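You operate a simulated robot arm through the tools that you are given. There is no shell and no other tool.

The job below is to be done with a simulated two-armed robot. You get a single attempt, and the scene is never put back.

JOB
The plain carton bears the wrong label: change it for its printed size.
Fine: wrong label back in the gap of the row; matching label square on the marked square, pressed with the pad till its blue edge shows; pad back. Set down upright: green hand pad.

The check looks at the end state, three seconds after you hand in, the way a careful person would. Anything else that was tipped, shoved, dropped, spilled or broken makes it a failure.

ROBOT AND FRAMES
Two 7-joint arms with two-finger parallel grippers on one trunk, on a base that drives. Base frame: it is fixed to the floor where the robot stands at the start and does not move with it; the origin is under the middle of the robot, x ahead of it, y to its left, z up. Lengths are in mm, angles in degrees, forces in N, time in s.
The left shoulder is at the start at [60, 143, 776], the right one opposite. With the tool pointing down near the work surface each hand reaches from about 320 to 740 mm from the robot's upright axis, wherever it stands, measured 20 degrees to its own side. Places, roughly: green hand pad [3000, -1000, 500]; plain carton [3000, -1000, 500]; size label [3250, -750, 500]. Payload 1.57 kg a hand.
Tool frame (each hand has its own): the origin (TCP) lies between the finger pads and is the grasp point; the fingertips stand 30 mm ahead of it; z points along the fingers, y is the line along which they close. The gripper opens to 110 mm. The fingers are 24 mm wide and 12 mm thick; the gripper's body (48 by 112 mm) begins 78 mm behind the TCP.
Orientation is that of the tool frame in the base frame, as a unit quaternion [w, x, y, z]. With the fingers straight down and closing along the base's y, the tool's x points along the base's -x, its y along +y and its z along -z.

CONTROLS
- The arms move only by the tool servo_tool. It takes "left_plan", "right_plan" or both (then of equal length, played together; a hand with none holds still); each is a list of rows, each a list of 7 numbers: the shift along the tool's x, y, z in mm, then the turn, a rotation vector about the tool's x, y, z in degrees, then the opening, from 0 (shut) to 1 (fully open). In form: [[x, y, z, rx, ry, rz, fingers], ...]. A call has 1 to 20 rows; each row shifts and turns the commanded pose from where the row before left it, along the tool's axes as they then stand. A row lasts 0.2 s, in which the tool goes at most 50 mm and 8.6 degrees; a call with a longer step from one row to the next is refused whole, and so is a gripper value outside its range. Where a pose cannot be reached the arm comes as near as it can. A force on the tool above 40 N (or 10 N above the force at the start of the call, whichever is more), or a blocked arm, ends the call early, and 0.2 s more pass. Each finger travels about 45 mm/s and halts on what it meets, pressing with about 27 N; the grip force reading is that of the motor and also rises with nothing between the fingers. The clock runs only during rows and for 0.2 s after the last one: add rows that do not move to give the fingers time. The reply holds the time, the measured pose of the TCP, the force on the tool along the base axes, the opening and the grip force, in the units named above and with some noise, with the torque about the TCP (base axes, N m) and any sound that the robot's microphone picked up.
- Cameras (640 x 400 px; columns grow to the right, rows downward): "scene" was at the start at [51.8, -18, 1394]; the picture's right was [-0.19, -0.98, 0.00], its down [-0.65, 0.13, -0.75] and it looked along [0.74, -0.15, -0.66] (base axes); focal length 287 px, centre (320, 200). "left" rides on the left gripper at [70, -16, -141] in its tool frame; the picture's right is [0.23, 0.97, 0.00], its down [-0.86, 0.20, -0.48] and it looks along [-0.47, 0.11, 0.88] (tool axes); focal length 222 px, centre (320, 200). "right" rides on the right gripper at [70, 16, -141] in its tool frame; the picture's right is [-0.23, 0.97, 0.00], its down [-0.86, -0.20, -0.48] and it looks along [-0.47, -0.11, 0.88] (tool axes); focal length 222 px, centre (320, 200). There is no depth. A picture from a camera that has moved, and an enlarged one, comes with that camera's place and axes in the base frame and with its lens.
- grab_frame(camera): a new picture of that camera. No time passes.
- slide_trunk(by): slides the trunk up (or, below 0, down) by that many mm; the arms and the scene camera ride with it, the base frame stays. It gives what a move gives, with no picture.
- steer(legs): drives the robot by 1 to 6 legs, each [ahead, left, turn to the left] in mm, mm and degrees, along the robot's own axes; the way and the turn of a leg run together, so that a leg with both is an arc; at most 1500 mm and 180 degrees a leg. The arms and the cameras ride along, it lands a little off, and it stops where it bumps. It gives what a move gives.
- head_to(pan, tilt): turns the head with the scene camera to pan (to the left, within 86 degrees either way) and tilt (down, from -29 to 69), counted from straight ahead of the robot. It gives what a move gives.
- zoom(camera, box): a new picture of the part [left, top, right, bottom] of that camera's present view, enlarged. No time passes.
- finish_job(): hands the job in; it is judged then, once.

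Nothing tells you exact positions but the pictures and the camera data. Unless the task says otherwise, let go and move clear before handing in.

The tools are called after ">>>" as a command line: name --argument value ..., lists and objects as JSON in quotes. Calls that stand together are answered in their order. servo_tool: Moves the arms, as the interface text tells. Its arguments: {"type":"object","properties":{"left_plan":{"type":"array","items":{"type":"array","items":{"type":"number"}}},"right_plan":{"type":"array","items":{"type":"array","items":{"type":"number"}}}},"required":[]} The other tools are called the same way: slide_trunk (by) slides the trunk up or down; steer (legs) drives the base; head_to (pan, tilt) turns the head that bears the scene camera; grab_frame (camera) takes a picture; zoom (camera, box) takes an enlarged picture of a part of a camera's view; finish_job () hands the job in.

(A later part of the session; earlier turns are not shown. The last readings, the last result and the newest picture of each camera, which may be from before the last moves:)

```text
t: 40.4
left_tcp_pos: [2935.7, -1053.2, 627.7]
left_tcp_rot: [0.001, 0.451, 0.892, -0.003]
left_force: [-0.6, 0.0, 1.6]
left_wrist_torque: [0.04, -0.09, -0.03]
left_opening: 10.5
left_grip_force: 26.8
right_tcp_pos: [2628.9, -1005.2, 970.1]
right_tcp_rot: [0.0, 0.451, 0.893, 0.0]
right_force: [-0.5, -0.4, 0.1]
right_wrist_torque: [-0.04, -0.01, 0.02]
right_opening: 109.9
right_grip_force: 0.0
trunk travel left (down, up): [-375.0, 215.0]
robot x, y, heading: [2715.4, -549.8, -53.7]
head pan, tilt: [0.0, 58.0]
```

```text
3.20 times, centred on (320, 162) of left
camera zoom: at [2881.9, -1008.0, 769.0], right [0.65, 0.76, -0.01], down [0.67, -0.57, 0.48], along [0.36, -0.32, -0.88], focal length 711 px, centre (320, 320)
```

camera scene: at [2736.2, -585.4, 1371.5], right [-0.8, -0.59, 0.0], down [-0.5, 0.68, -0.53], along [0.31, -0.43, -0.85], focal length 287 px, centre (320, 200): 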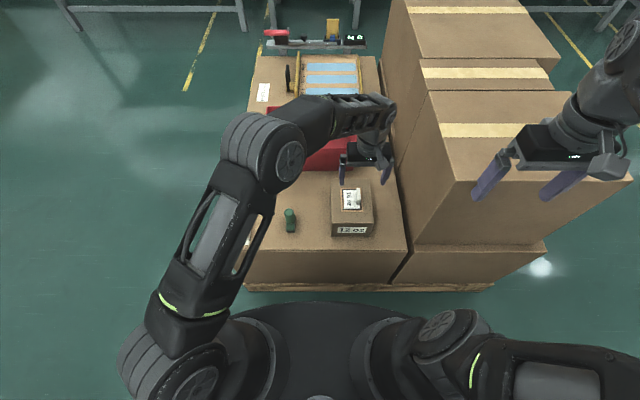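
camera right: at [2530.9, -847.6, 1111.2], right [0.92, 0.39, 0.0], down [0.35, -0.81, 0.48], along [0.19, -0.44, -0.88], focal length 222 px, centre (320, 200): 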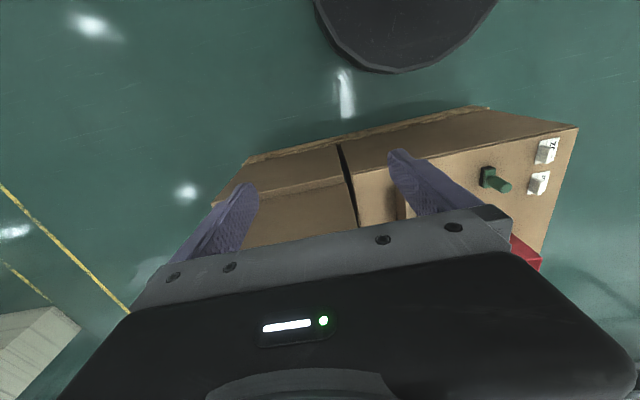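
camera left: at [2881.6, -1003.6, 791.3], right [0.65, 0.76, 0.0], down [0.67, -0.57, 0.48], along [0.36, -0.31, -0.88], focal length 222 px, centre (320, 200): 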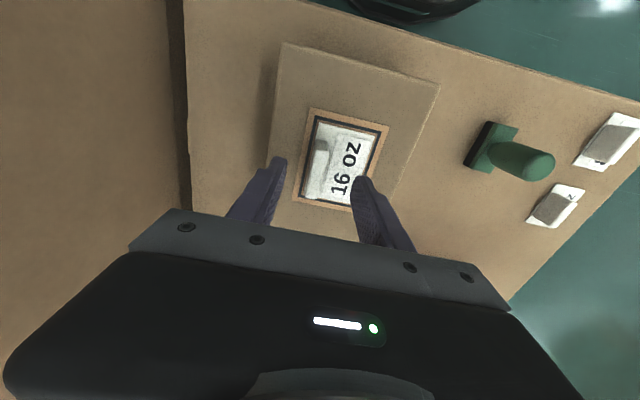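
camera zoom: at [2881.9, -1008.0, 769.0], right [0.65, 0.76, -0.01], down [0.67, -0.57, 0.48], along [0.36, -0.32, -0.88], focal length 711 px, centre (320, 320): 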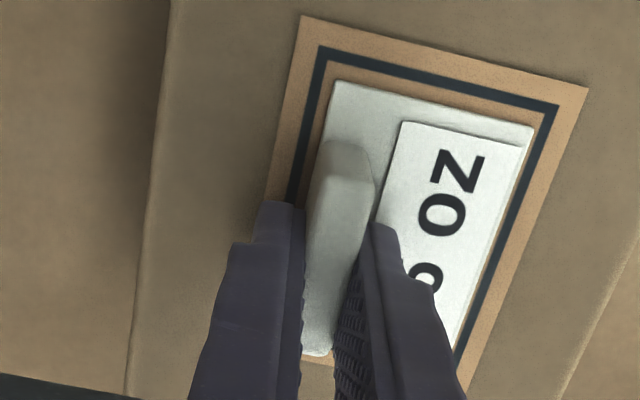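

The tab is held (10.5 mm, 27 N). I lift straight up slowly and check that only the label comes.

>>> servo_tool --left_plan '[[0, 0, -3, 0, 0, 0, 0], [0, 0, -5, 0, 0, 0, 0], [0, 0, -10, 0, 0, 0, 0], [0, 0, -20, 0, 0, 0, 0], [0, 0, -30, 0, 0, 0, 0], [0, 0, -30, 0, 0, 0, 0], [0, 0, 0, 0, 0, 0, 0]]'

>>> grab_frame --camera "left"

>>> zoom --camera "scene" --box '[220, 110, 420, 260]'

```text
t: 42.0
left_tcp_pos: [2934.6, -1054.4, 725.7]
left_tcp_rot: [0.001, 0.451, 0.893, -0.003]
left_force: [0.2, -0.6, 0.4]
left_wrist_torque: [0.01, -0.01, 0.01]
left_opening: 10.4
left_grip_force: 27.2
right_tcp_pos: [2628.3, -1005.8, 970.1]
right_tcp_rot: [0.0, 0.45, 0.893, 0.0]
right_force: [-0.1, 0.2, -0.4]
right_wrist_torque: [0.01, 0.0, 0.0]
right_opening: 110.1
right_grip_force: 0.1
trunk travel left (down, up): [-375.0, 215.0]
robot x, y, heading: [2715.2, -551.9, -53.9]
head pan, tilt: [0.0, 58.0]
```

```text
taken
camera left: at [2880.8, -1007.8, 866.1], right [0.65, 0.76, 0.0], down [0.67, -0.57, 0.48], along [0.36, -0.32, -0.88], focal length 222 px, centre (320, 200)
```

left: 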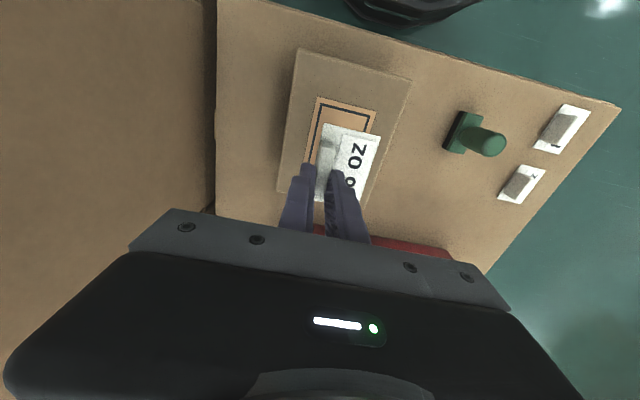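

```text
2.67 times, centred on (320, 185) of scene
camera zoom: at [2736.2, -585.2, 1371.5], right [-0.8, -0.59, 0.0], down [-0.5, 0.68, -0.53], along [0.31, -0.43, -0.85], focal length 764 px, centre (320, 240)
```

zoom: 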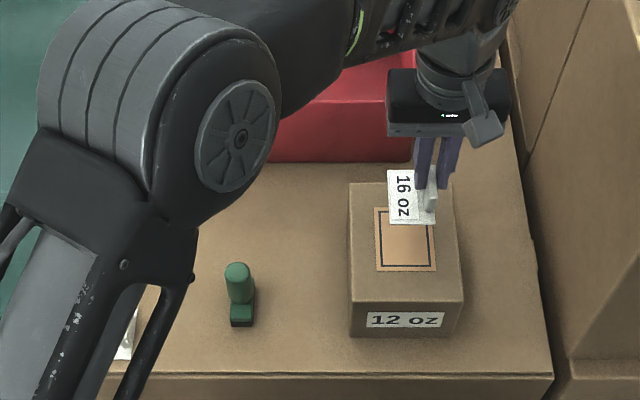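

The 16 oz label is lifted clean off. I carry it across to above the gap in the row, estimated plate centre (640, 258).

>>> servo_tool --left_plan '[[-12.5, 39.8, 0, 0, 0, 0, 0], [-12.5, 39.8, 0, 0, 0, 0, 0], [-12.5, 39.8, 0, 0, 0, 0, 0], [-12.5, 39.8, 0, 0, 0, 0, 0], [-12.5, 39.8, 0, 0, 0, 0, 0], [-12.5, 39.8, 0, 0, 0, 0, 0], [-12.5, 39.8, 0, 0, 0, 0, 0], [-12.5, 39.8, 0, 0, 0, 0, 0], [-12.5, 39.8, 0, 0, 0, 0, 0], [0, 0, 0, 0, 0, 0, 0]]'

>>> grab_frame --camera "left"

>>> zoom --camera "left" --box '[200, 40, 440, 190]'

>>> zoom --camera "scene" --box '[200, 110, 400, 260]'

```text
t: 44.2
left_tcp_pos: [3290.0, -930.6, 723.5]
left_tcp_rot: [0.002, 0.451, 0.892, -0.003]
left_force: [0.3, 0.3, -0.5]
left_wrist_torque: [0.0, -0.03, 0.01]
left_opening: 10.5
left_grip_force: 27.0
right_tcp_pos: [2628.0, -1005.5, 969.6]
right_tcp_rot: [0.001, 0.45, 0.893, 0.0]
right_force: [0.3, 0.4, -0.3]
right_wrist_torque: [-0.06, 0.01, -0.03]
right_opening: 109.9
right_grip_force: 0.0
trunk travel left (down, up): [-375.0, 215.0]
robot x, y, heading: [2714.0, -549.8, -53.5]
head pan, tilt: [0.0, 58.0]
```

```text
taken
camera left: at [3237.4, -883.0, 865.0], right [0.65, 0.76, -0.01], down [0.67, -0.57, 0.48], along [0.36, -0.32, -0.88], focal length 222 px, centre (320, 200)
```

left: 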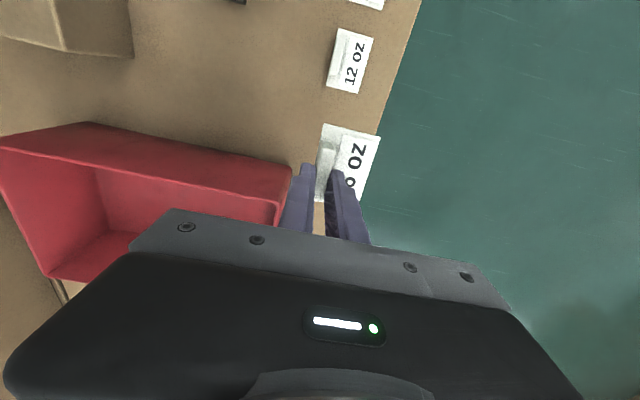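

```text
2.67 times, centred on (320, 115) of left
camera zoom: at [3237.4, -883.0, 865.0], right [0.65, 0.76, -0.01], down [0.67, -0.57, 0.48], along [0.36, -0.32, -0.88], focal length 592 px, centre (320, 427)
```

zoom: 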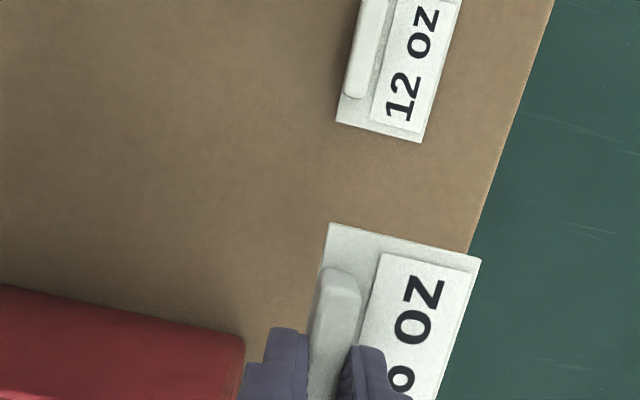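

```text
2.67 times, centred on (300, 185) of scene
camera zoom: at [2736.3, -585.1, 1371.5], right [-0.8, -0.59, 0.0], down [-0.5, 0.68, -0.53], along [0.31, -0.43, -0.85], focal length 764 px, centre (373, 240)
```

zoom: 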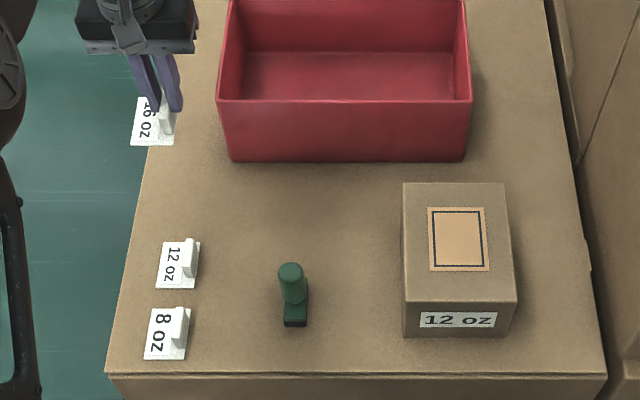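

The bin has about 45 mm clearance to the hand here. The held plate looked a bit narrower than before, so I zoom in to check whether it hangs level.

>>> zoom --camera "left" --box '[290, 110, 400, 210]'

>>> zoom --camera "scene" --box '[220, 110, 290, 180]'

```text
4.00 times, centred on (345, 160) of left
camera zoom: at [3237.4, -883.0, 865.0], right [0.65, 0.76, -0.01], down [0.67, -0.57, 0.48], along [0.36, -0.32, -0.88], focal length 888 px, centre (220, 360)
```

zoom: 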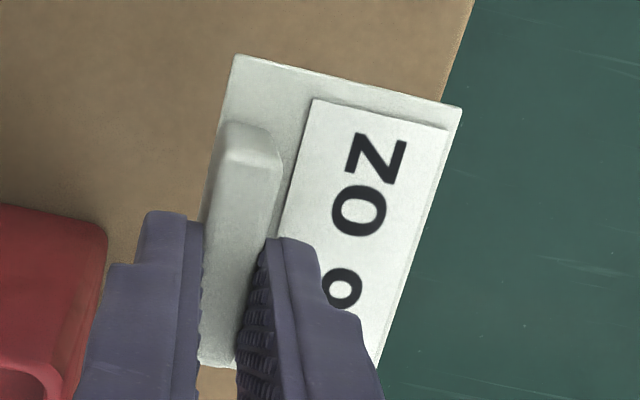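

```text
5.71 times, centred on (255, 145) of scene
camera zoom: at [2736.3, -585.1, 1371.5], right [-0.8, -0.59, 0.0], down [-0.5, 0.68, -0.53], along [0.31, -0.43, -0.85], focal length 1638 px, centre (691, 514)
```

zoom: 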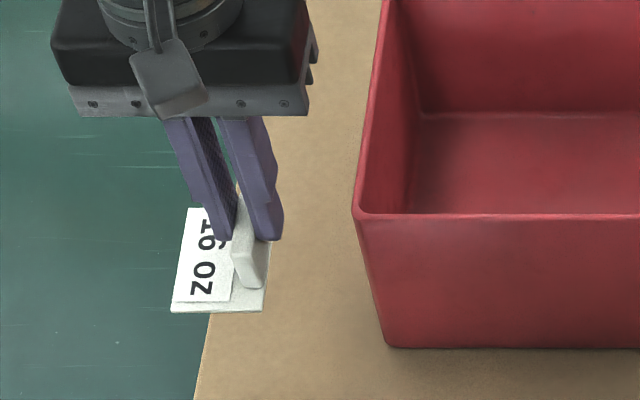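

The plate is level but slid about 17 mm down in the grip; still firmly held. I shift 5 mm ahead to keep the row pitch and descend to about 10 mm above the surface.

>>> servo_tool --left_plan '[[-4.9, 0.3, 30, 0, 0, 0, 0], [0, 0, 35, 0, 0, 0, 0], [0, 0, 35, 0, 0, 0, 0], [0, 0, 30, 0, 0, 0, 0], [0, 0, 15, 0, 0, 0, 0], [0, 0, 10, 0, 0, 0, 0], [0, 0, 0, 0, 0, 0, 0]]'

>>> grab_frame --camera "left"

>>> zoom --camera "left" --box '[250, 0, 450, 200]'

>>> zoom --camera "scene" --box '[200, 140, 320, 260]'

```text
t: 45.8
left_tcp_pos: [3294.7, -934.9, 569.7]
left_tcp_rot: [0.001, 0.451, 0.892, -0.003]
left_force: [0.7, -0.9, 0.4]
left_wrist_torque: [0.03, 0.02, -0.01]
left_opening: 10.6
left_grip_force: 27.1
right_tcp_pos: [2629.0, -1006.8, 971.6]
right_tcp_rot: [0.0, 0.451, 0.892, 0.001]
right_force: [-0.4, -0.4, -0.8]
right_wrist_torque: [-0.01, 0.02, -0.02]
right_opening: 110.1
right_grip_force: 0.1
trunk travel left (down, up): [-375.0, 215.0]
robot x, y, heading: [2713.6, -550.3, -53.7]
head pan, tilt: [0.0, 58.0]
```

```text
taken
camera left: at [3240.2, -890.1, 709.8], right [0.65, 0.76, -0.01], down [0.67, -0.57, 0.48], along [0.36, -0.32, -0.88], focal length 222 px, centre (320, 200)
```

left: 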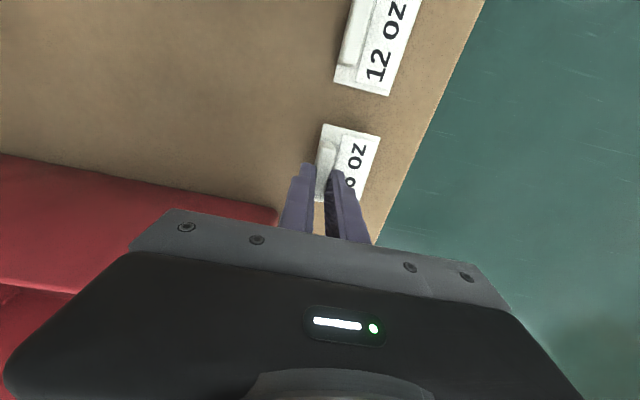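

```text
2.00 times, centred on (350, 100) of left
camera zoom: at [3240.2, -890.1, 709.8], right [0.65, 0.76, -0.01], down [0.67, -0.57, 0.48], along [0.36, -0.32, -0.88], focal length 444 px, centre (260, 400)
```

zoom: 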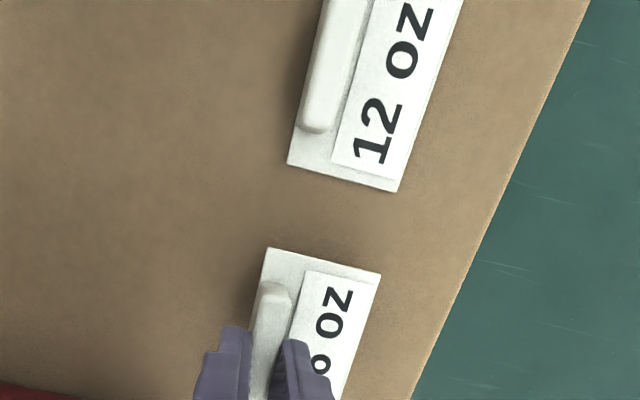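

```text
3.33 times, centred on (260, 200) of scene
camera zoom: at [2736.4, -585.2, 1371.5], right [-0.8, -0.59, 0.0], down [-0.5, 0.68, -0.53], along [0.31, -0.43, -0.85], focal length 956 px, centre (520, 200)
```

zoom: 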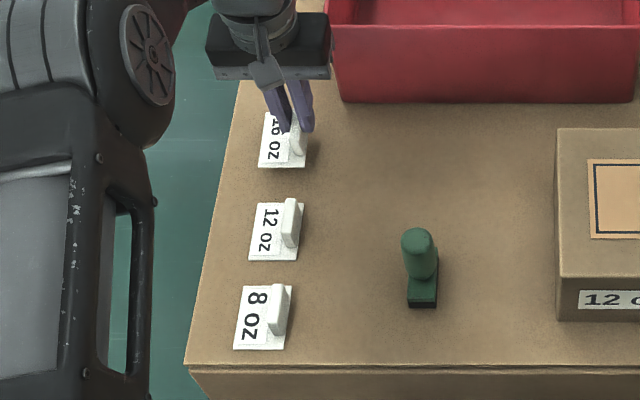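

Aligned with the row within 2 mm; the plate is about 16 mm above the surface. I lower it gently.

>>> servo_tool --left_plan '[[2, 1.2, 5, 0, 0, 0, 0], [0, 0, 4, 0, 0, 0, 0], [0, 0, 2, 0, 0, 0, 0], [0, 0, 0, 0, 0, 0, 0]]'

>>> servo_tool --left_plan '[[0, 0, 2, 0, 0, 0, 0], [0, 0, 0, 0, 0, 0, 0]]'

>>> servo_tool --left_plan '[[0, 0, 2, 0, 0, 0, 0], [0, 0, 0, 0, 0, 0, 0]]'

```text
t: 46.8
left_tcp_pos: [3292.0, -933.2, 558.7]
left_tcp_rot: [0.002, 0.451, 0.893, -0.003]
left_force: [0.2, 0.7, -0.8]
left_wrist_torque: [-0.02, 0.03, -0.02]
left_opening: 10.7
left_grip_force: 26.9
right_tcp_pos: [2629.5, -1006.4, 970.3]
right_tcp_rot: [0.0, 0.451, 0.893, 0.0]
right_force: [-0.2, -0.7, 0.8]
right_wrist_torque: [0.01, -0.02, -0.01]
right_opening: 109.7
right_grip_force: 0.1
trunk travel left (down, up): [-375.0, 215.0]
robot x, y, heading: [2715.9, -552.2, -53.5]
head pan, tilt: [0.0, 58.0]
```

```text
t: 47.4
left_tcp_pos: [3293.0, -934.7, 557.6]
left_tcp_rot: [0.002, 0.451, 0.893, -0.003]
left_force: [0.1, -0.7, -0.1]
left_wrist_torque: [0.01, 0.02, 0.04]
left_opening: 10.5
left_grip_force: 26.9
right_tcp_pos: [2627.7, -1006.7, 970.0]
right_tcp_rot: [0.0, 0.452, 0.892, 0.001]
right_force: [0.1, -0.1, -0.3]
right_wrist_torque: [-0.01, 0.01, 0.03]
right_opening: 109.9
right_grip_force: 0.1
trunk travel left (down, up): [-375.0, 215.0]
robot x, y, heading: [2713.3, -557.0, -53.7]
head pan, tilt: [0.0, 58.0]
```

```text
t: 48.0
left_tcp_pos: [3293.7, -933.0, 554.9]
left_tcp_rot: [0.002, 0.451, 0.893, -0.004]
left_force: [0.3, 0.6, -0.3]
left_wrist_torque: [0.02, -0.01, 0.0]
left_opening: 10.3
left_grip_force: 27.2
right_tcp_pos: [2628.5, -1006.1, 969.3]
right_tcp_rot: [0.0, 0.451, 0.893, -0.001]
right_force: [-0.3, 0.5, 0.0]
right_wrist_torque: [-0.02, 0.02, 0.0]
right_opening: 110.0
right_grip_force: 0.3
trunk travel left (down, up): [-375.0, 215.0]
robot x, y, heading: [2715.9, -550.3, -53.8]
head pan, tilt: [0.0, 58.0]
```

>>> servo_tool --left_plan '[[0, 0, 1.5, 0, 0, 0, 0], [0, 0, 0, 0, 0, 0, 0]]'

>>> servo_tool --left_plan '[[0, 0, 1.5, 0, 0, 0, 0], [0, 0, 0, 0, 0, 0, 0]]'

>>> zoom --camera "left" --box '[250, 0, 450, 200]'

>>> zoom --camera "scene" --box '[220, 140, 280, 260]'

```text
t: 48.6
left_tcp_pos: [3293.2, -932.4, 553.6]
left_tcp_rot: [0.001, 0.45, 0.893, -0.002]
left_force: [0.3, -0.5, -0.5]
left_wrist_torque: [-0.02, -0.01, 0.0]
left_opening: 10.7
left_grip_force: 27.4
right_tcp_pos: [2628.7, -1006.2, 970.3]
right_tcp_rot: [-0.001, 0.451, 0.893, 0.0]
right_force: [0.5, -0.4, -1.1]
right_wrist_torque: [0.02, 0.03, -0.02]
right_opening: 110.0
right_grip_force: 0.1
trunk travel left (down, up): [-375.0, 215.0]
robot x, y, heading: [2711.8, -552.7, -53.7]
head pan, tilt: [0.0, 58.0]
```

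```text
t: 49.2
left_tcp_pos: [3293.2, -934.4, 552.2]
left_tcp_rot: [0.001, 0.451, 0.892, -0.003]
left_force: [0.6, 0.8, 0.7]
left_wrist_torque: [0.02, -0.02, 0.0]
left_opening: 10.4
left_grip_force: 26.6
right_tcp_pos: [2628.8, -1006.7, 969.7]
right_tcp_rot: [0.0, 0.45, 0.893, 0.002]
right_force: [0.4, 0.5, -1.3]
right_wrist_torque: [-0.02, 0.0, 0.01]
right_opening: 109.7
right_grip_force: 0.1
trunk travel left (down, up): [-375.0, 215.0]
robot x, y, heading: [2714.8, -553.2, -53.7]
head pan, tilt: [0.0, 58.0]
```

```text
2.00 times, centred on (350, 100) of left
camera zoom: at [3239.5, -887.8, 692.9], right [0.65, 0.76, -0.01], down [0.67, -0.57, 0.48], along [0.36, -0.32, -0.88], focal length 444 px, centre (260, 400)
```

zoom: 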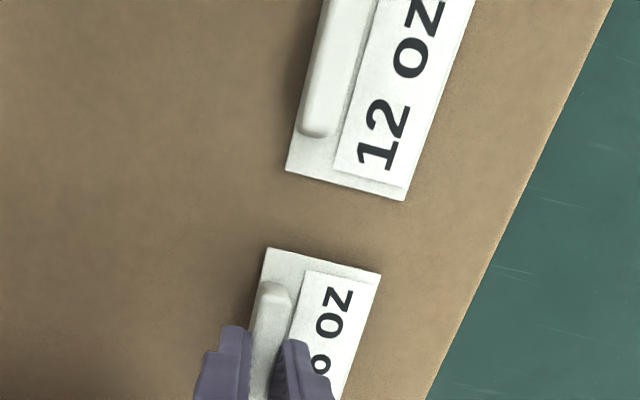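

```text
3.33 times, centred on (250, 200) of scene
camera zoom: at [2736.3, -585.2, 1371.5], right [-0.8, -0.59, 0.0], down [-0.5, 0.68, -0.53], along [0.31, -0.43, -0.85], focal length 956 px, centre (553, 200)
```

zoom: 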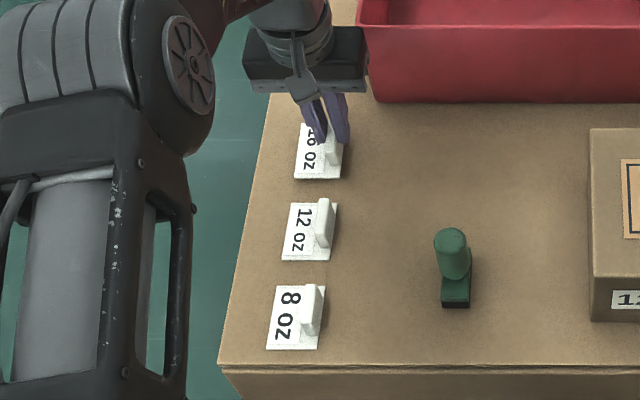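

Almost down; no contact force yet. I continue in small steps.

>>> servo_tool --left_plan '[[0, 0, 1.5, 0, 0, 0, 0], [0, 0, 0, 0, 0, 0, 0]]'

>>> servo_tool --left_plan '[[0, 0, 1.5, 0, 0, 0, 0], [0, 0, 0, 0, 0, 0, 0]]'

>>> servo_tool --left_plan '[[0, 0, 1.5, 0, 0, 0, 0], [0, 0, 0, 0, 0, 0, 0]]'

```text
t: 49.8
left_tcp_pos: [3293.7, -933.2, 550.6]
left_tcp_rot: [0.001, 0.451, 0.892, -0.003]
left_force: [0.9, -0.7, -0.5]
left_wrist_torque: [-0.01, -0.02, 0.0]
left_opening: 10.5
left_grip_force: 26.8
right_tcp_pos: [2628.1, -1007.0, 970.6]
right_tcp_rot: [-0.001, 0.45, 0.893, 0.0]
right_force: [0.4, 0.5, 0.2]
right_wrist_torque: [-0.01, -0.02, -0.03]
right_opening: 109.8
right_grip_force: 0.0
trunk travel left (down, up): [-375.0, 215.0]
robot x, y, heading: [2713.1, -553.1, -53.6]
head pan, tilt: [0.0, 58.0]
```

```text
t: 50.4
left_tcp_pos: [3292.1, -934.8, 551.3]
left_tcp_rot: [0.002, 0.451, 0.893, -0.003]
left_force: [-0.3, -0.1, 0.1]
left_wrist_torque: [-0.02, 0.0, -0.01]
left_opening: 10.6
left_grip_force: 27.1
right_tcp_pos: [2628.4, -1005.7, 970.1]
right_tcp_rot: [0.0, 0.451, 0.893, 0.0]
right_force: [-0.6, -0.7, 0.8]
right_wrist_torque: [-0.02, 0.0, 0.0]
right_opening: 110.2
right_grip_force: 0.0
trunk travel left (down, up): [-375.0, 215.0]
robot x, y, heading: [2714.4, -555.1, -53.7]
head pan, tilt: [0.0, 58.0]
```

```text
t: 51.0
left_tcp_pos: [3294.3, -933.9, 548.9]
left_tcp_rot: [0.001, 0.451, 0.892, -0.003]
left_force: [-0.1, 0.1, -0.9]
left_wrist_torque: [0.0, 0.01, 0.02]
left_opening: 10.6
left_grip_force: 27.0
right_tcp_pos: [2628.0, -1005.6, 970.0]
right_tcp_rot: [0.0, 0.451, 0.892, 0.001]
right_force: [0.5, -0.2, 0.7]
right_wrist_torque: [0.01, 0.01, 0.01]
right_opening: 110.2
right_grip_force: 0.1
trunk travel left (down, up): [-375.0, 215.0]
robot x, y, heading: [2714.0, -552.3, -53.6]
head pan, tilt: [0.0, 58.0]
```

>>> servo_tool --left_plan '[[0, 0, 1.5, 0, 0, 0, 0], [0, 0, 0, 0, 0, 0, 0]]'

>>> servo_tool --left_plan '[[0, 0, 1.5, 0, 0, 0, 0], [0, 0, 0, 0, 0, 0, 0]]'

>>> zoom --camera "scene" --box '[230, 145, 270, 205]'

>>> zoom --camera "left" --box '[290, 110, 400, 210]'

```text
t: 51.6
left_tcp_pos: [3293.8, -934.2, 546.4]
left_tcp_rot: [0.001, 0.451, 0.893, -0.003]
left_force: [0.0, 1.1, 0.0]
left_wrist_torque: [0.0, -0.01, 0.0]
left_opening: 10.5
left_grip_force: 26.8
right_tcp_pos: [2630.0, -1006.3, 969.4]
right_tcp_rot: [0.0, 0.451, 0.893, 0.0]
right_force: [0.3, 0.5, 0.1]
right_wrist_torque: [0.01, 0.05, -0.02]
right_opening: 110.0
right_grip_force: 0.0
trunk travel left (down, up): [-375.0, 215.0]
robot x, y, heading: [2712.4, -551.1, -53.7]
head pan, tilt: [0.0, 58.0]
```

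```text
t: 52.2
left_tcp_pos: [3293.2, -934.8, 546.0]
left_tcp_rot: [0.002, 0.451, 0.893, -0.003]
left_force: [-1.0, 0.0, 5.6]
left_wrist_torque: [0.29, 0.1, 0.02]
left_opening: 10.6
left_grip_force: 26.8
right_tcp_pos: [2628.3, -1005.8, 971.3]
right_tcp_rot: [0.0, 0.451, 0.893, 0.0]
right_force: [-0.5, 0.6, 0.3]
right_wrist_torque: [-0.01, 0.0, 0.01]
right_opening: 110.0
right_grip_force: 0.0
trunk travel left (down, up): [-375.0, 215.0]
robot x, y, heading: [2711.4, -551.2, -53.6]
head pan, tilt: [0.0, 58.0]
```

```text
6.67 times, centred on (250, 175) of scene
camera zoom: at [2735.8, -584.8, 1371.6], right [-0.8, -0.59, 0.0], down [-0.5, 0.68, -0.53], along [0.31, -0.43, -0.85], focal length 1911 px, centre (787, 367)
```

zoom: 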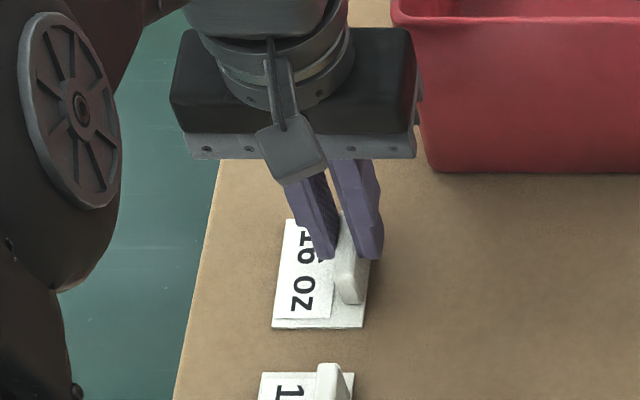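

```text
4.00 times, centred on (345, 160) of left
camera zoom: at [3239.3, -888.7, 686.4], right [0.65, 0.76, -0.01], down [0.67, -0.57, 0.48], along [0.36, -0.32, -0.88], focal length 888 px, centre (220, 360)
```

zoom: 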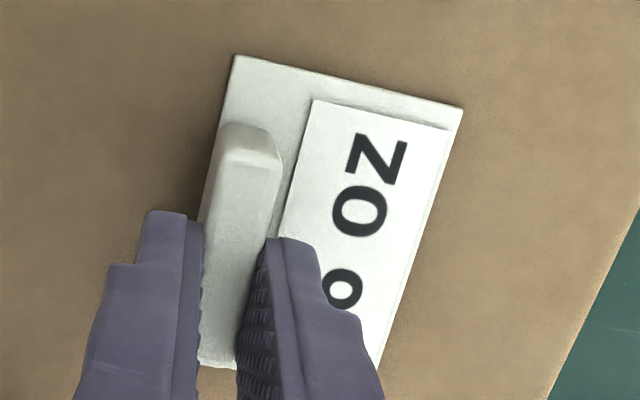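

Contact (5.6 N) with the plate down in line with the row. I open and retreat upward.

>>> servo_tool --left_plan '[[0, 0, 0, 0, 0, 0, 0.1], [0, 0, 0, 0, 0, 0, 0.2], [0, 0, 0, 0, 0, 0, 0.35], [0, 0, 0, 0, 0, 0, 0.4], [0, 0, 0, 0, 0, 0, 0.4], [0, 0, -15, 0, 0, 0, 0.4], [0, 0, -30, 0, 0, 0, 0.4], [0, 0, -40, 0, 0, 0, 0.4], [0, 0, -40, 0, 0, 0, 0.4], [0, 0, 0, 0, 0, 0, 0.4]]'

>>> zoom --camera "left" --box '[240, 0, 440, 200]'

>>> zoom --camera "scene" --box '[220, 140, 280, 260]'

```text
t: 54.4
left_tcp_pos: [3292.7, -935.9, 668.8]
left_tcp_rot: [0.001, 0.451, 0.893, -0.002]
left_force: [0.0, -0.3, 0.8]
left_wrist_torque: [0.03, -0.02, 0.01]
left_opening: 43.8
left_grip_force: 0.0
right_tcp_pos: [2628.8, -1006.1, 969.0]
right_tcp_rot: [0.0, 0.45, 0.893, 0.0]
right_force: [-0.5, 0.4, -0.5]
right_wrist_torque: [-0.01, -0.01, 0.01]
right_opening: 110.1
right_grip_force: 0.1
trunk travel left (down, up): [-375.0, 215.0]
robot x, y, heading: [2711.2, -553.3, -53.6]
head pan, tilt: [0.0, 58.0]
```

```text
2.00 times, centred on (340, 100) of left
camera zoom: at [3239.3, -889.0, 809.9], right [0.65, 0.76, 0.0], down [0.67, -0.57, 0.48], along [0.36, -0.32, -0.88], focal length 444 px, centre (280, 400)
```

zoom: 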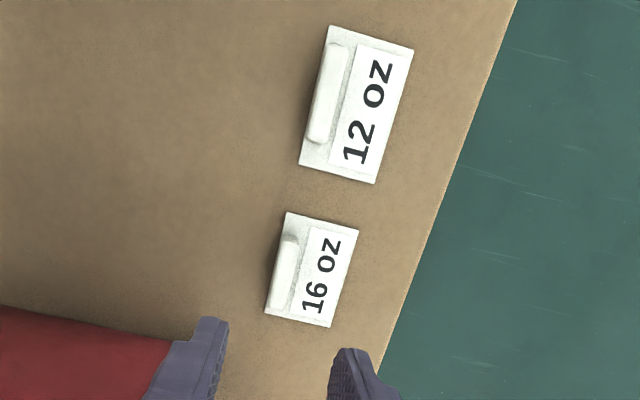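

```text
3.33 times, centred on (250, 200) of scene
camera zoom: at [2736.3, -585.1, 1371.5], right [-0.8, -0.59, 0.0], down [-0.5, 0.68, -0.53], along [0.31, -0.43, -0.85], focal length 956 px, centre (553, 200)
```

zoom: 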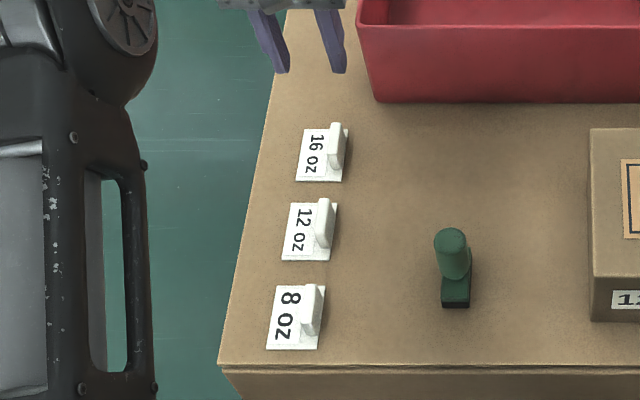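

The row is 16-12-8 again, evenly spaced. Next I move back 104 mm to above the 12 oz tab and descend part way.

>>> servo_tool --left_plan '[[35, 0.8, 0, 0, 0, 0, 0.4], [35, 0.8, 0, 0, 0, 0, 0.4], [34.2, 0.8, 0, 0, 0, 0, 0.4], [0, 0, 35, 0, 0, 0, 0.4], [0, 0, 35, 0, 0, 0, 0.4], [0, 0, 25, 0, 0, 0, 0.4], [0, 0, 0, 0, 0, 0, 0.4]]'

>>> zoom --camera "left" --box '[220, 50, 420, 200]'

>>> zoom --camera "scene" --box '[220, 140, 280, 260]'

```text
t: 56.0
left_tcp_pos: [3233.7, -850.1, 574.6]
left_tcp_rot: [0.001, 0.451, 0.893, -0.003]
left_force: [0.5, -0.1, 0.8]
left_wrist_torque: [0.04, -0.02, -0.01]
left_opening: 43.7
left_grip_force: 0.0
right_tcp_pos: [2628.4, -1006.2, 969.4]
right_tcp_rot: [0.0, 0.45, 0.893, 0.0]
right_force: [0.3, -0.6, -0.9]
right_wrist_torque: [0.02, -0.02, 0.01]
right_opening: 109.9
right_grip_force: 0.0
trunk travel left (down, up): [-375.0, 215.0]
robot x, y, heading: [2716.4, -551.9, -53.9]
head pan, tilt: [0.0, 58.0]
```

```text
2.67 times, centred on (320, 125) of left
camera zoom: at [3179.8, -804.1, 715.4], right [0.65, 0.76, -0.01], down [0.67, -0.57, 0.48], along [0.36, -0.32, -0.88], focal length 592 px, centre (320, 400)
```

zoom: 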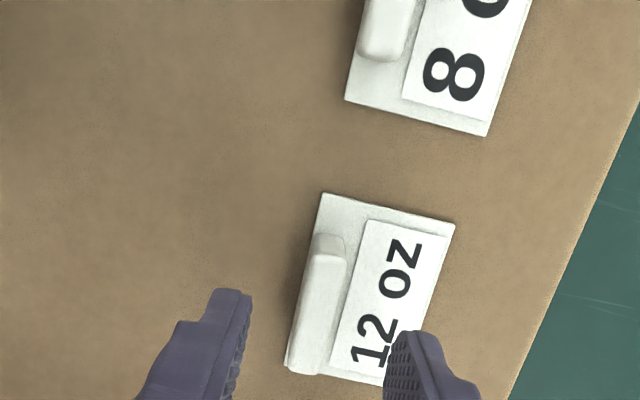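

```text
3.33 times, centred on (250, 200) of scene
camera zoom: at [2736.3, -585.2, 1371.5], right [-0.8, -0.59, 0.0], down [-0.5, 0.68, -0.53], along [0.31, -0.43, -0.85], focal length 956 px, centre (553, 200)
```

zoom: 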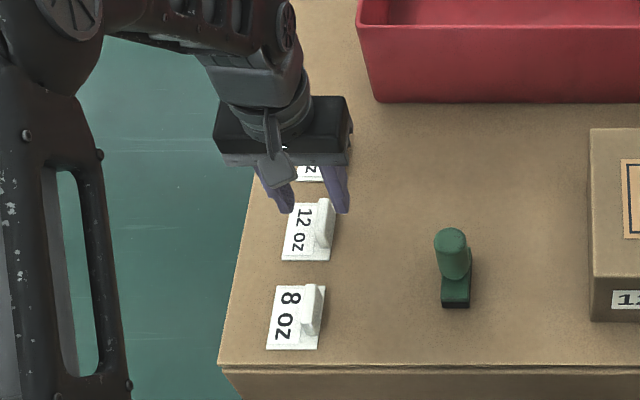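

Well centred (within about 1 mm). I descend to about 5 mm above the plate.

>>> servo_tool --left_plan '[[0, -1.1, 15, 0, 0, 0, 0.4], [0, 0, 15, 0, 0, 0, 0.4], [0, 0, 8, 0, 0, 0, 0.4], [0, 0, 0, 0, 0, 0, 0.4]]'

>>> zoom --camera "left" --box '[220, 50, 420, 200]'

>>> zoom --camera "scene" --box '[225, 160, 275, 240]'

```text
t: 57.0
left_tcp_pos: [3234.1, -849.6, 536.4]
left_tcp_rot: [0.001, 0.451, 0.893, -0.002]
left_force: [0.1, 0.0, 0.1]
left_wrist_torque: [0.01, 0.03, -0.01]
left_opening: 44.1
left_grip_force: 0.2
right_tcp_pos: [2628.5, -1006.2, 969.7]
right_tcp_rot: [0.001, 0.45, 0.893, -0.001]
right_force: [0.6, 0.4, -0.3]
right_wrist_torque: [0.0, -0.01, -0.01]
right_opening: 110.0
right_grip_force: 0.0
trunk travel left (down, up): [-375.0, 215.0]
robot x, y, heading: [2714.6, -550.3, -53.6]
head pan, tilt: [0.0, 58.0]
```

```text
2.67 times, centred on (320, 125) of left
camera zoom: at [3179.4, -803.8, 676.9], right [0.65, 0.76, -0.01], down [0.67, -0.57, 0.48], along [0.36, -0.32, -0.88], focal length 592 px, centre (320, 400)
```

zoom: 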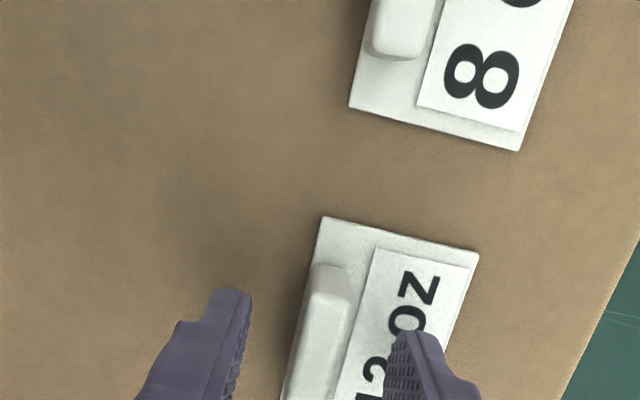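

```text
5.00 times, centred on (250, 200) of scene
camera zoom: at [2736.3, -585.2, 1371.5], right [-0.8, -0.59, 0.0], down [-0.5, 0.68, -0.53], along [0.31, -0.43, -0.85], focal length 1433 px, centre (670, 200)
```

zoom: 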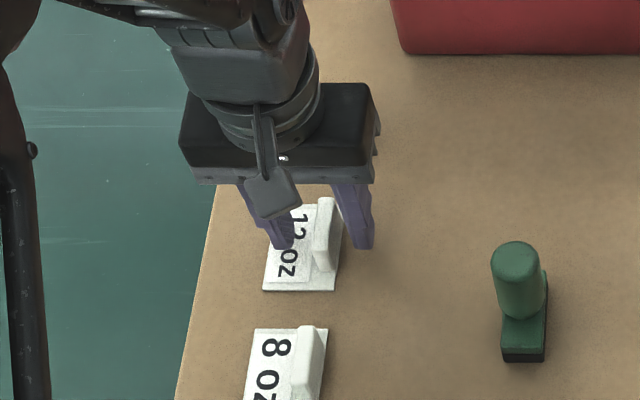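

Tips are about 7 mm above the plate. I go down 4 mm more, close on the tab, and lift very gently to avoid slipping.

>>> servo_tool --left_plan '[[0, 0, 2, 0, 0, 0, 0.4], [0, 0, 2, 0, 0, 0, 0.4], [0, 0, 0, 0, 0, 0, 0.3], [0, 0, 0, 0, 0, 0, 0.2], [0, 0, 0, 0, 0, 0, 0.1], [0, 0, 0, 0, 0, 0, 0], [0, 0, 0, 0, 0, 0, 0], [0, 0, 0, 0, 0, 0, 0]]'

>>> zoom --camera "left" --box '[220, 50, 420, 200]'

```text
t: 58.8
left_tcp_pos: [3233.6, -849.3, 532.5]
left_tcp_rot: [0.001, 0.451, 0.892, -0.003]
left_force: [-0.4, 0.7, -0.2]
left_wrist_torque: [0.0, -0.01, 0.0]
left_opening: 10.6
left_grip_force: 27.2
right_tcp_pos: [2628.4, -1006.9, 970.0]
right_tcp_rot: [0.001, 0.45, 0.893, 0.001]
right_force: [-1.3, 0.7, 0.9]
right_wrist_torque: [-0.03, 0.0, -0.02]
right_opening: 110.0
right_grip_force: 0.0
trunk travel left (down, up): [-375.0, 215.0]
robot x, y, heading: [2712.8, -553.1, -53.9]
head pan, tilt: [0.0, 58.0]
```

```text
2.67 times, centred on (320, 125) of left
camera zoom: at [3179.0, -803.5, 673.0], right [0.65, 0.76, -0.01], down [0.67, -0.57, 0.48], along [0.36, -0.32, -0.88], focal length 592 px, centre (320, 400)
```

zoom: 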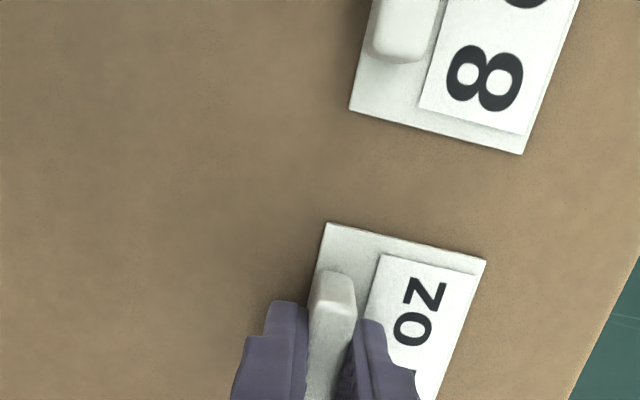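

Held. I lift slowly and check for slip.

>>> servo_tool --left_plan '[[0, 0, -1, 0, 0, 0, 0], [0, 0, -1, 0, 0, 0, 0], [0, 0, -2, 0, 0, 0, 0], [0, 0, -4, 0, 0, 0, 0], [0, 0, -8, 0, 0, 0, 0], [0, 0, -15, 0, 0, 0, 0], [0, 0, 0, 0, 0, 0, 0]]'

>>> zoom --camera "left" --box '[220, 50, 420, 200]'

```text
t: 60.4
left_tcp_pos: [3231.9, -849.7, 563.7]
left_tcp_rot: [0.0, 0.451, 0.893, -0.002]
left_force: [-0.6, 0.5, 0.4]
left_wrist_torque: [-0.02, 0.0, -0.02]
left_opening: 10.5
left_grip_force: 27.0
right_tcp_pos: [2628.3, -1006.5, 970.5]
right_tcp_rot: [0.0, 0.451, 0.892, 0.0]
right_force: [0.5, 0.1, 0.3]
right_wrist_torque: [0.04, 0.01, 0.0]
right_opening: 110.1
right_grip_force: 0.0
trunk travel left (down, up): [-375.0, 215.0]
robot x, y, heading: [2717.1, -551.9, -53.5]
head pan, tilt: [0.0, 58.0]
```

```text
2.67 times, centred on (320, 125) of left
camera zoom: at [3178.0, -803.7, 703.9], right [0.65, 0.76, 0.0], down [0.67, -0.57, 0.48], along [0.36, -0.32, -0.88], focal length 592 px, centre (320, 400)
```

zoom: 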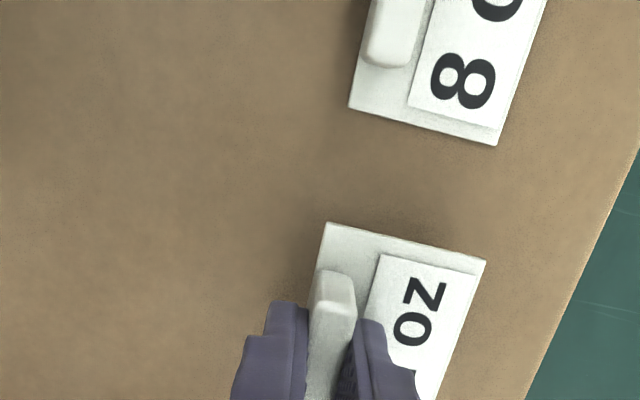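

No slip. I raise it and carry it across to above the marked square.

>>> servo_tool --left_plan '[[0, 0, -30, 0, 0, 0, 0], [0, 0, -40, 0, 0, 0, 0], [0, 0, -40, 0, 0, 0, 0], [0, 0, -40, 0, 0, 0, 0], [2, -40, 0, 0, 0, 0, 0], [2, -40, 0, 0, 0, 0, 0], [2, -40, 0, 0, 0, 0, 0], [2, -40, 0, 0, 0, 0, 0], [2, -40, 0, 0, 0, 0, 0], [2, -40, 0, 0, 0, 0, 0], [2, -40, 0, 0, 0, 0, 0], [2, -40, 0, 0, 0, 0, 0], [2, -40, 0, 0, 0, 0, 0], [0, 0, 0, 0, 0, 0, 0]]'

>>> zoom --camera "left" --box '[250, 50, 450, 210]'

>>> zoom --camera "scene" --box '[220, 110, 420, 260]'

```text
t: 63.4
left_tcp_pos: [2932.2, -1049.4, 713.8]
left_tcp_rot: [0.002, 0.451, 0.892, -0.003]
left_force: [0.1, -0.4, 0.5]
left_wrist_torque: [0.02, 0.0, 0.03]
left_opening: 10.5
left_grip_force: 26.6
right_tcp_pos: [2629.2, -1006.7, 970.6]
right_tcp_rot: [0.0, 0.452, 0.892, 0.0]
right_force: [0.1, 0.5, 0.4]
right_wrist_torque: [0.01, 0.0, 0.0]
right_opening: 110.0
right_grip_force: 0.0
trunk travel left (down, up): [-375.0, 215.0]
robot x, y, heading: [2718.4, -553.8, -53.5]
head pan, tilt: [0.0, 58.0]
```

```text
2.50 times, centred on (350, 130) of left
camera zoom: at [2878.6, -1002.9, 854.5], right [0.65, 0.76, 0.0], down [0.67, -0.57, 0.48], along [0.36, -0.32, -0.88], focal length 555 px, centre (245, 375)
```

zoom: 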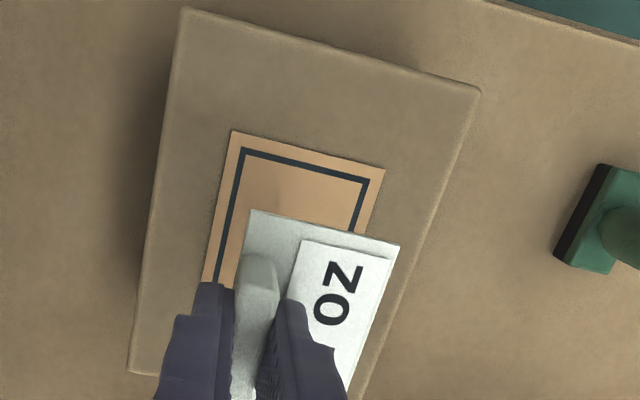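

```text
2.67 times, centred on (320, 185) of scene
camera zoom: at [2736.2, -585.2, 1371.5], right [-0.8, -0.59, 0.0], down [-0.5, 0.68, -0.53], along [0.31, -0.43, -0.85], focal length 764 px, centre (320, 240)
```

zoom: 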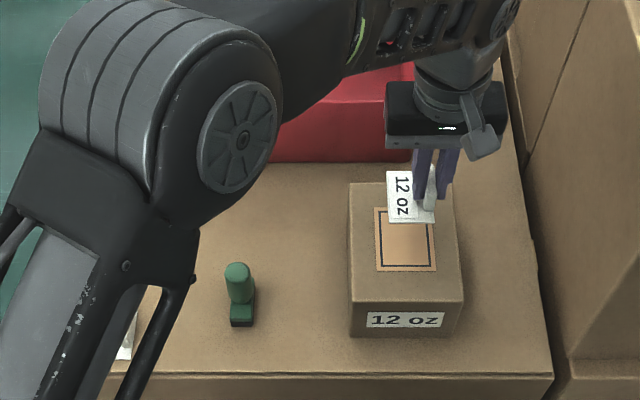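

The marked square centre is about 3 mm nearer than the plate centre. I correct and descend to about 15 mm above the carton.

>>> servo_tool --left_plan '[[3.1, 0.2, 20, 0, 0, 0, 0], [0, 0, 25, 0, 0, 0, 0], [0, 0, 15, 0, 0, 0, 0], [0, 0, 8, 0, 0, 0, 0], [0, 0, 0, 0, 0, 0, 0]]'

>>> zoom --camera "left" --box '[270, 80, 430, 200]'

>>> zoom --camera "scene" --box '[320, 140, 400, 250]'

```text
t: 64.6
left_tcp_pos: [2930.5, -1045.6, 645.9]
left_tcp_rot: [0.001, 0.451, 0.892, -0.002]
left_force: [-0.5, 0.1, -0.2]
left_wrist_torque: [-0.02, 0.0, 0.02]
left_opening: 10.5
left_grip_force: 27.2
right_tcp_pos: [2628.8, -1005.4, 969.7]
right_tcp_rot: [0.0, 0.452, 0.892, 0.001]
right_force: [0.4, -0.3, -0.7]
right_wrist_torque: [0.01, 0.0, 0.0]
right_opening: 109.9
right_grip_force: 0.0
trunk travel left (down, up): [-375.0, 215.0]
robot x, y, heading: [2717.9, -552.7, -53.6]
head pan, tilt: [0.0, 58.0]
```

```text
3.33 times, centred on (350, 140) of left
camera zoom: at [2877.0, -999.1, 786.5], right [0.65, 0.76, -0.01], down [0.67, -0.57, 0.48], along [0.36, -0.32, -0.88], focal length 740 px, centre (220, 400)
```

zoom: 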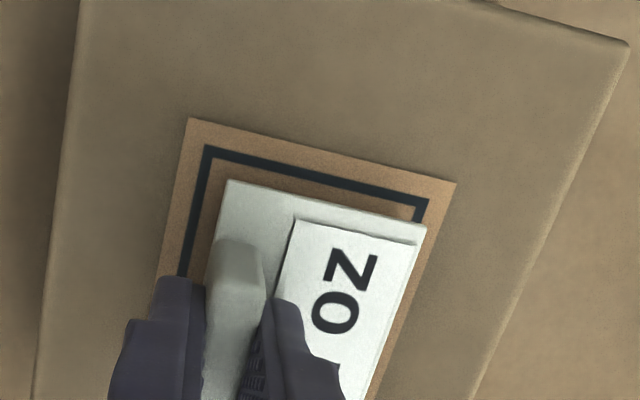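

```text
3.64 times, centred on (360, 195) of scene
camera zoom: at [2736.3, -585.2, 1371.5], right [-0.8, -0.59, 0.0], down [-0.5, 0.68, -0.53], along [0.31, -0.43, -0.85], focal length 1042 px, centre (174, 218)
```

zoom: 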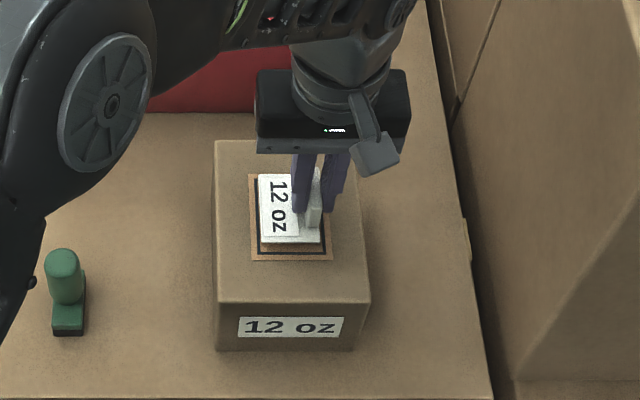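

Within about 1 mm. I apply the last correction (1 mm ahead, 1.2 mm right) and lower to contact in small steps.

>>> servo_tool --left_plan '[[-1, -1.2, 5, 0, 0, 0, 0], [0, 0, 4, 0, 0, 0, 0], [0, 0, 2, 0, 0, 0, 0], [0, 0, 0, 0, 0, 0, 0]]'

>>> servo_tool --left_plan '[[0, 0, 1.5, 0, 0, 0, 0], [0, 0, 0, 0, 0, 0, 0]]'

>>> zoom --camera "left" --box '[270, 80, 430, 200]'

>>> zoom --camera "scene" --box '[330, 170, 380, 230]'

```text
t: 65.6
left_tcp_pos: [2930.1, -1046.8, 635.2]
left_tcp_rot: [0.002, 0.451, 0.892, -0.003]
left_force: [0.6, -0.3, 0.0]
left_wrist_torque: [-0.02, 0.01, 0.0]
left_opening: 10.5
left_grip_force: 27.2
right_tcp_pos: [2629.0, -1005.6, 970.1]
right_tcp_rot: [0.0, 0.451, 0.893, 0.0]
right_force: [0.2, 0.2, -0.5]
right_wrist_torque: [0.05, 0.0, 0.0]
right_opening: 110.5
right_grip_force: 0.1
trunk travel left (down, up): [-375.0, 215.0]
robot x, y, heading: [2710.9, -551.0, -53.4]
head pan, tilt: [0.0, 58.0]
```

```text
t: 66.2
left_tcp_pos: [2930.8, -1047.3, 634.4]
left_tcp_rot: [0.001, 0.451, 0.893, -0.003]
left_force: [-0.7, -0.1, -0.9]
left_wrist_torque: [-0.01, 0.01, 0.01]
left_opening: 10.6
left_grip_force: 26.8
right_tcp_pos: [2628.2, -1007.5, 969.3]
right_tcp_rot: [0.0, 0.451, 0.893, 0.0]
right_force: [-0.5, -0.9, -0.2]
right_wrist_torque: [-0.05, -0.01, 0.02]
right_opening: 109.8
right_grip_force: 0.1
trunk travel left (down, up): [-375.0, 215.0]
robot x, y, heading: [2711.4, -554.4, -53.7]
head pan, tilt: [0.0, 58.0]
```

```text
3.33 times, centred on (350, 140) of left
camera zoom: at [2877.2, -1000.4, 774.7], right [0.65, 0.76, 0.0], down [0.67, -0.57, 0.48], along [0.36, -0.32, -0.88], focal length 740 px, centre (220, 400)
```

zoom: 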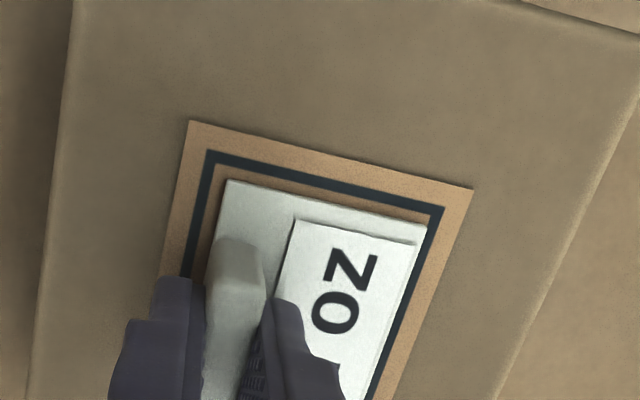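

```text
6.67 times, centred on (355, 200) of scene
camera zoom: at [2736.2, -585.2, 1371.5], right [-0.8, -0.59, 0.0], down [-0.5, 0.68, -0.53], along [0.31, -0.43, -0.85], focal length 1911 px, centre (87, 200)
```

zoom: 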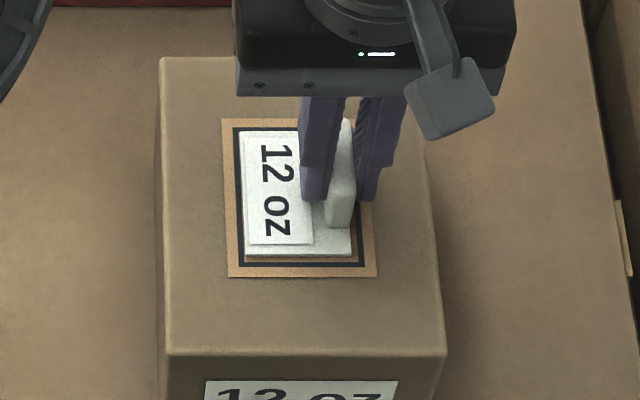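

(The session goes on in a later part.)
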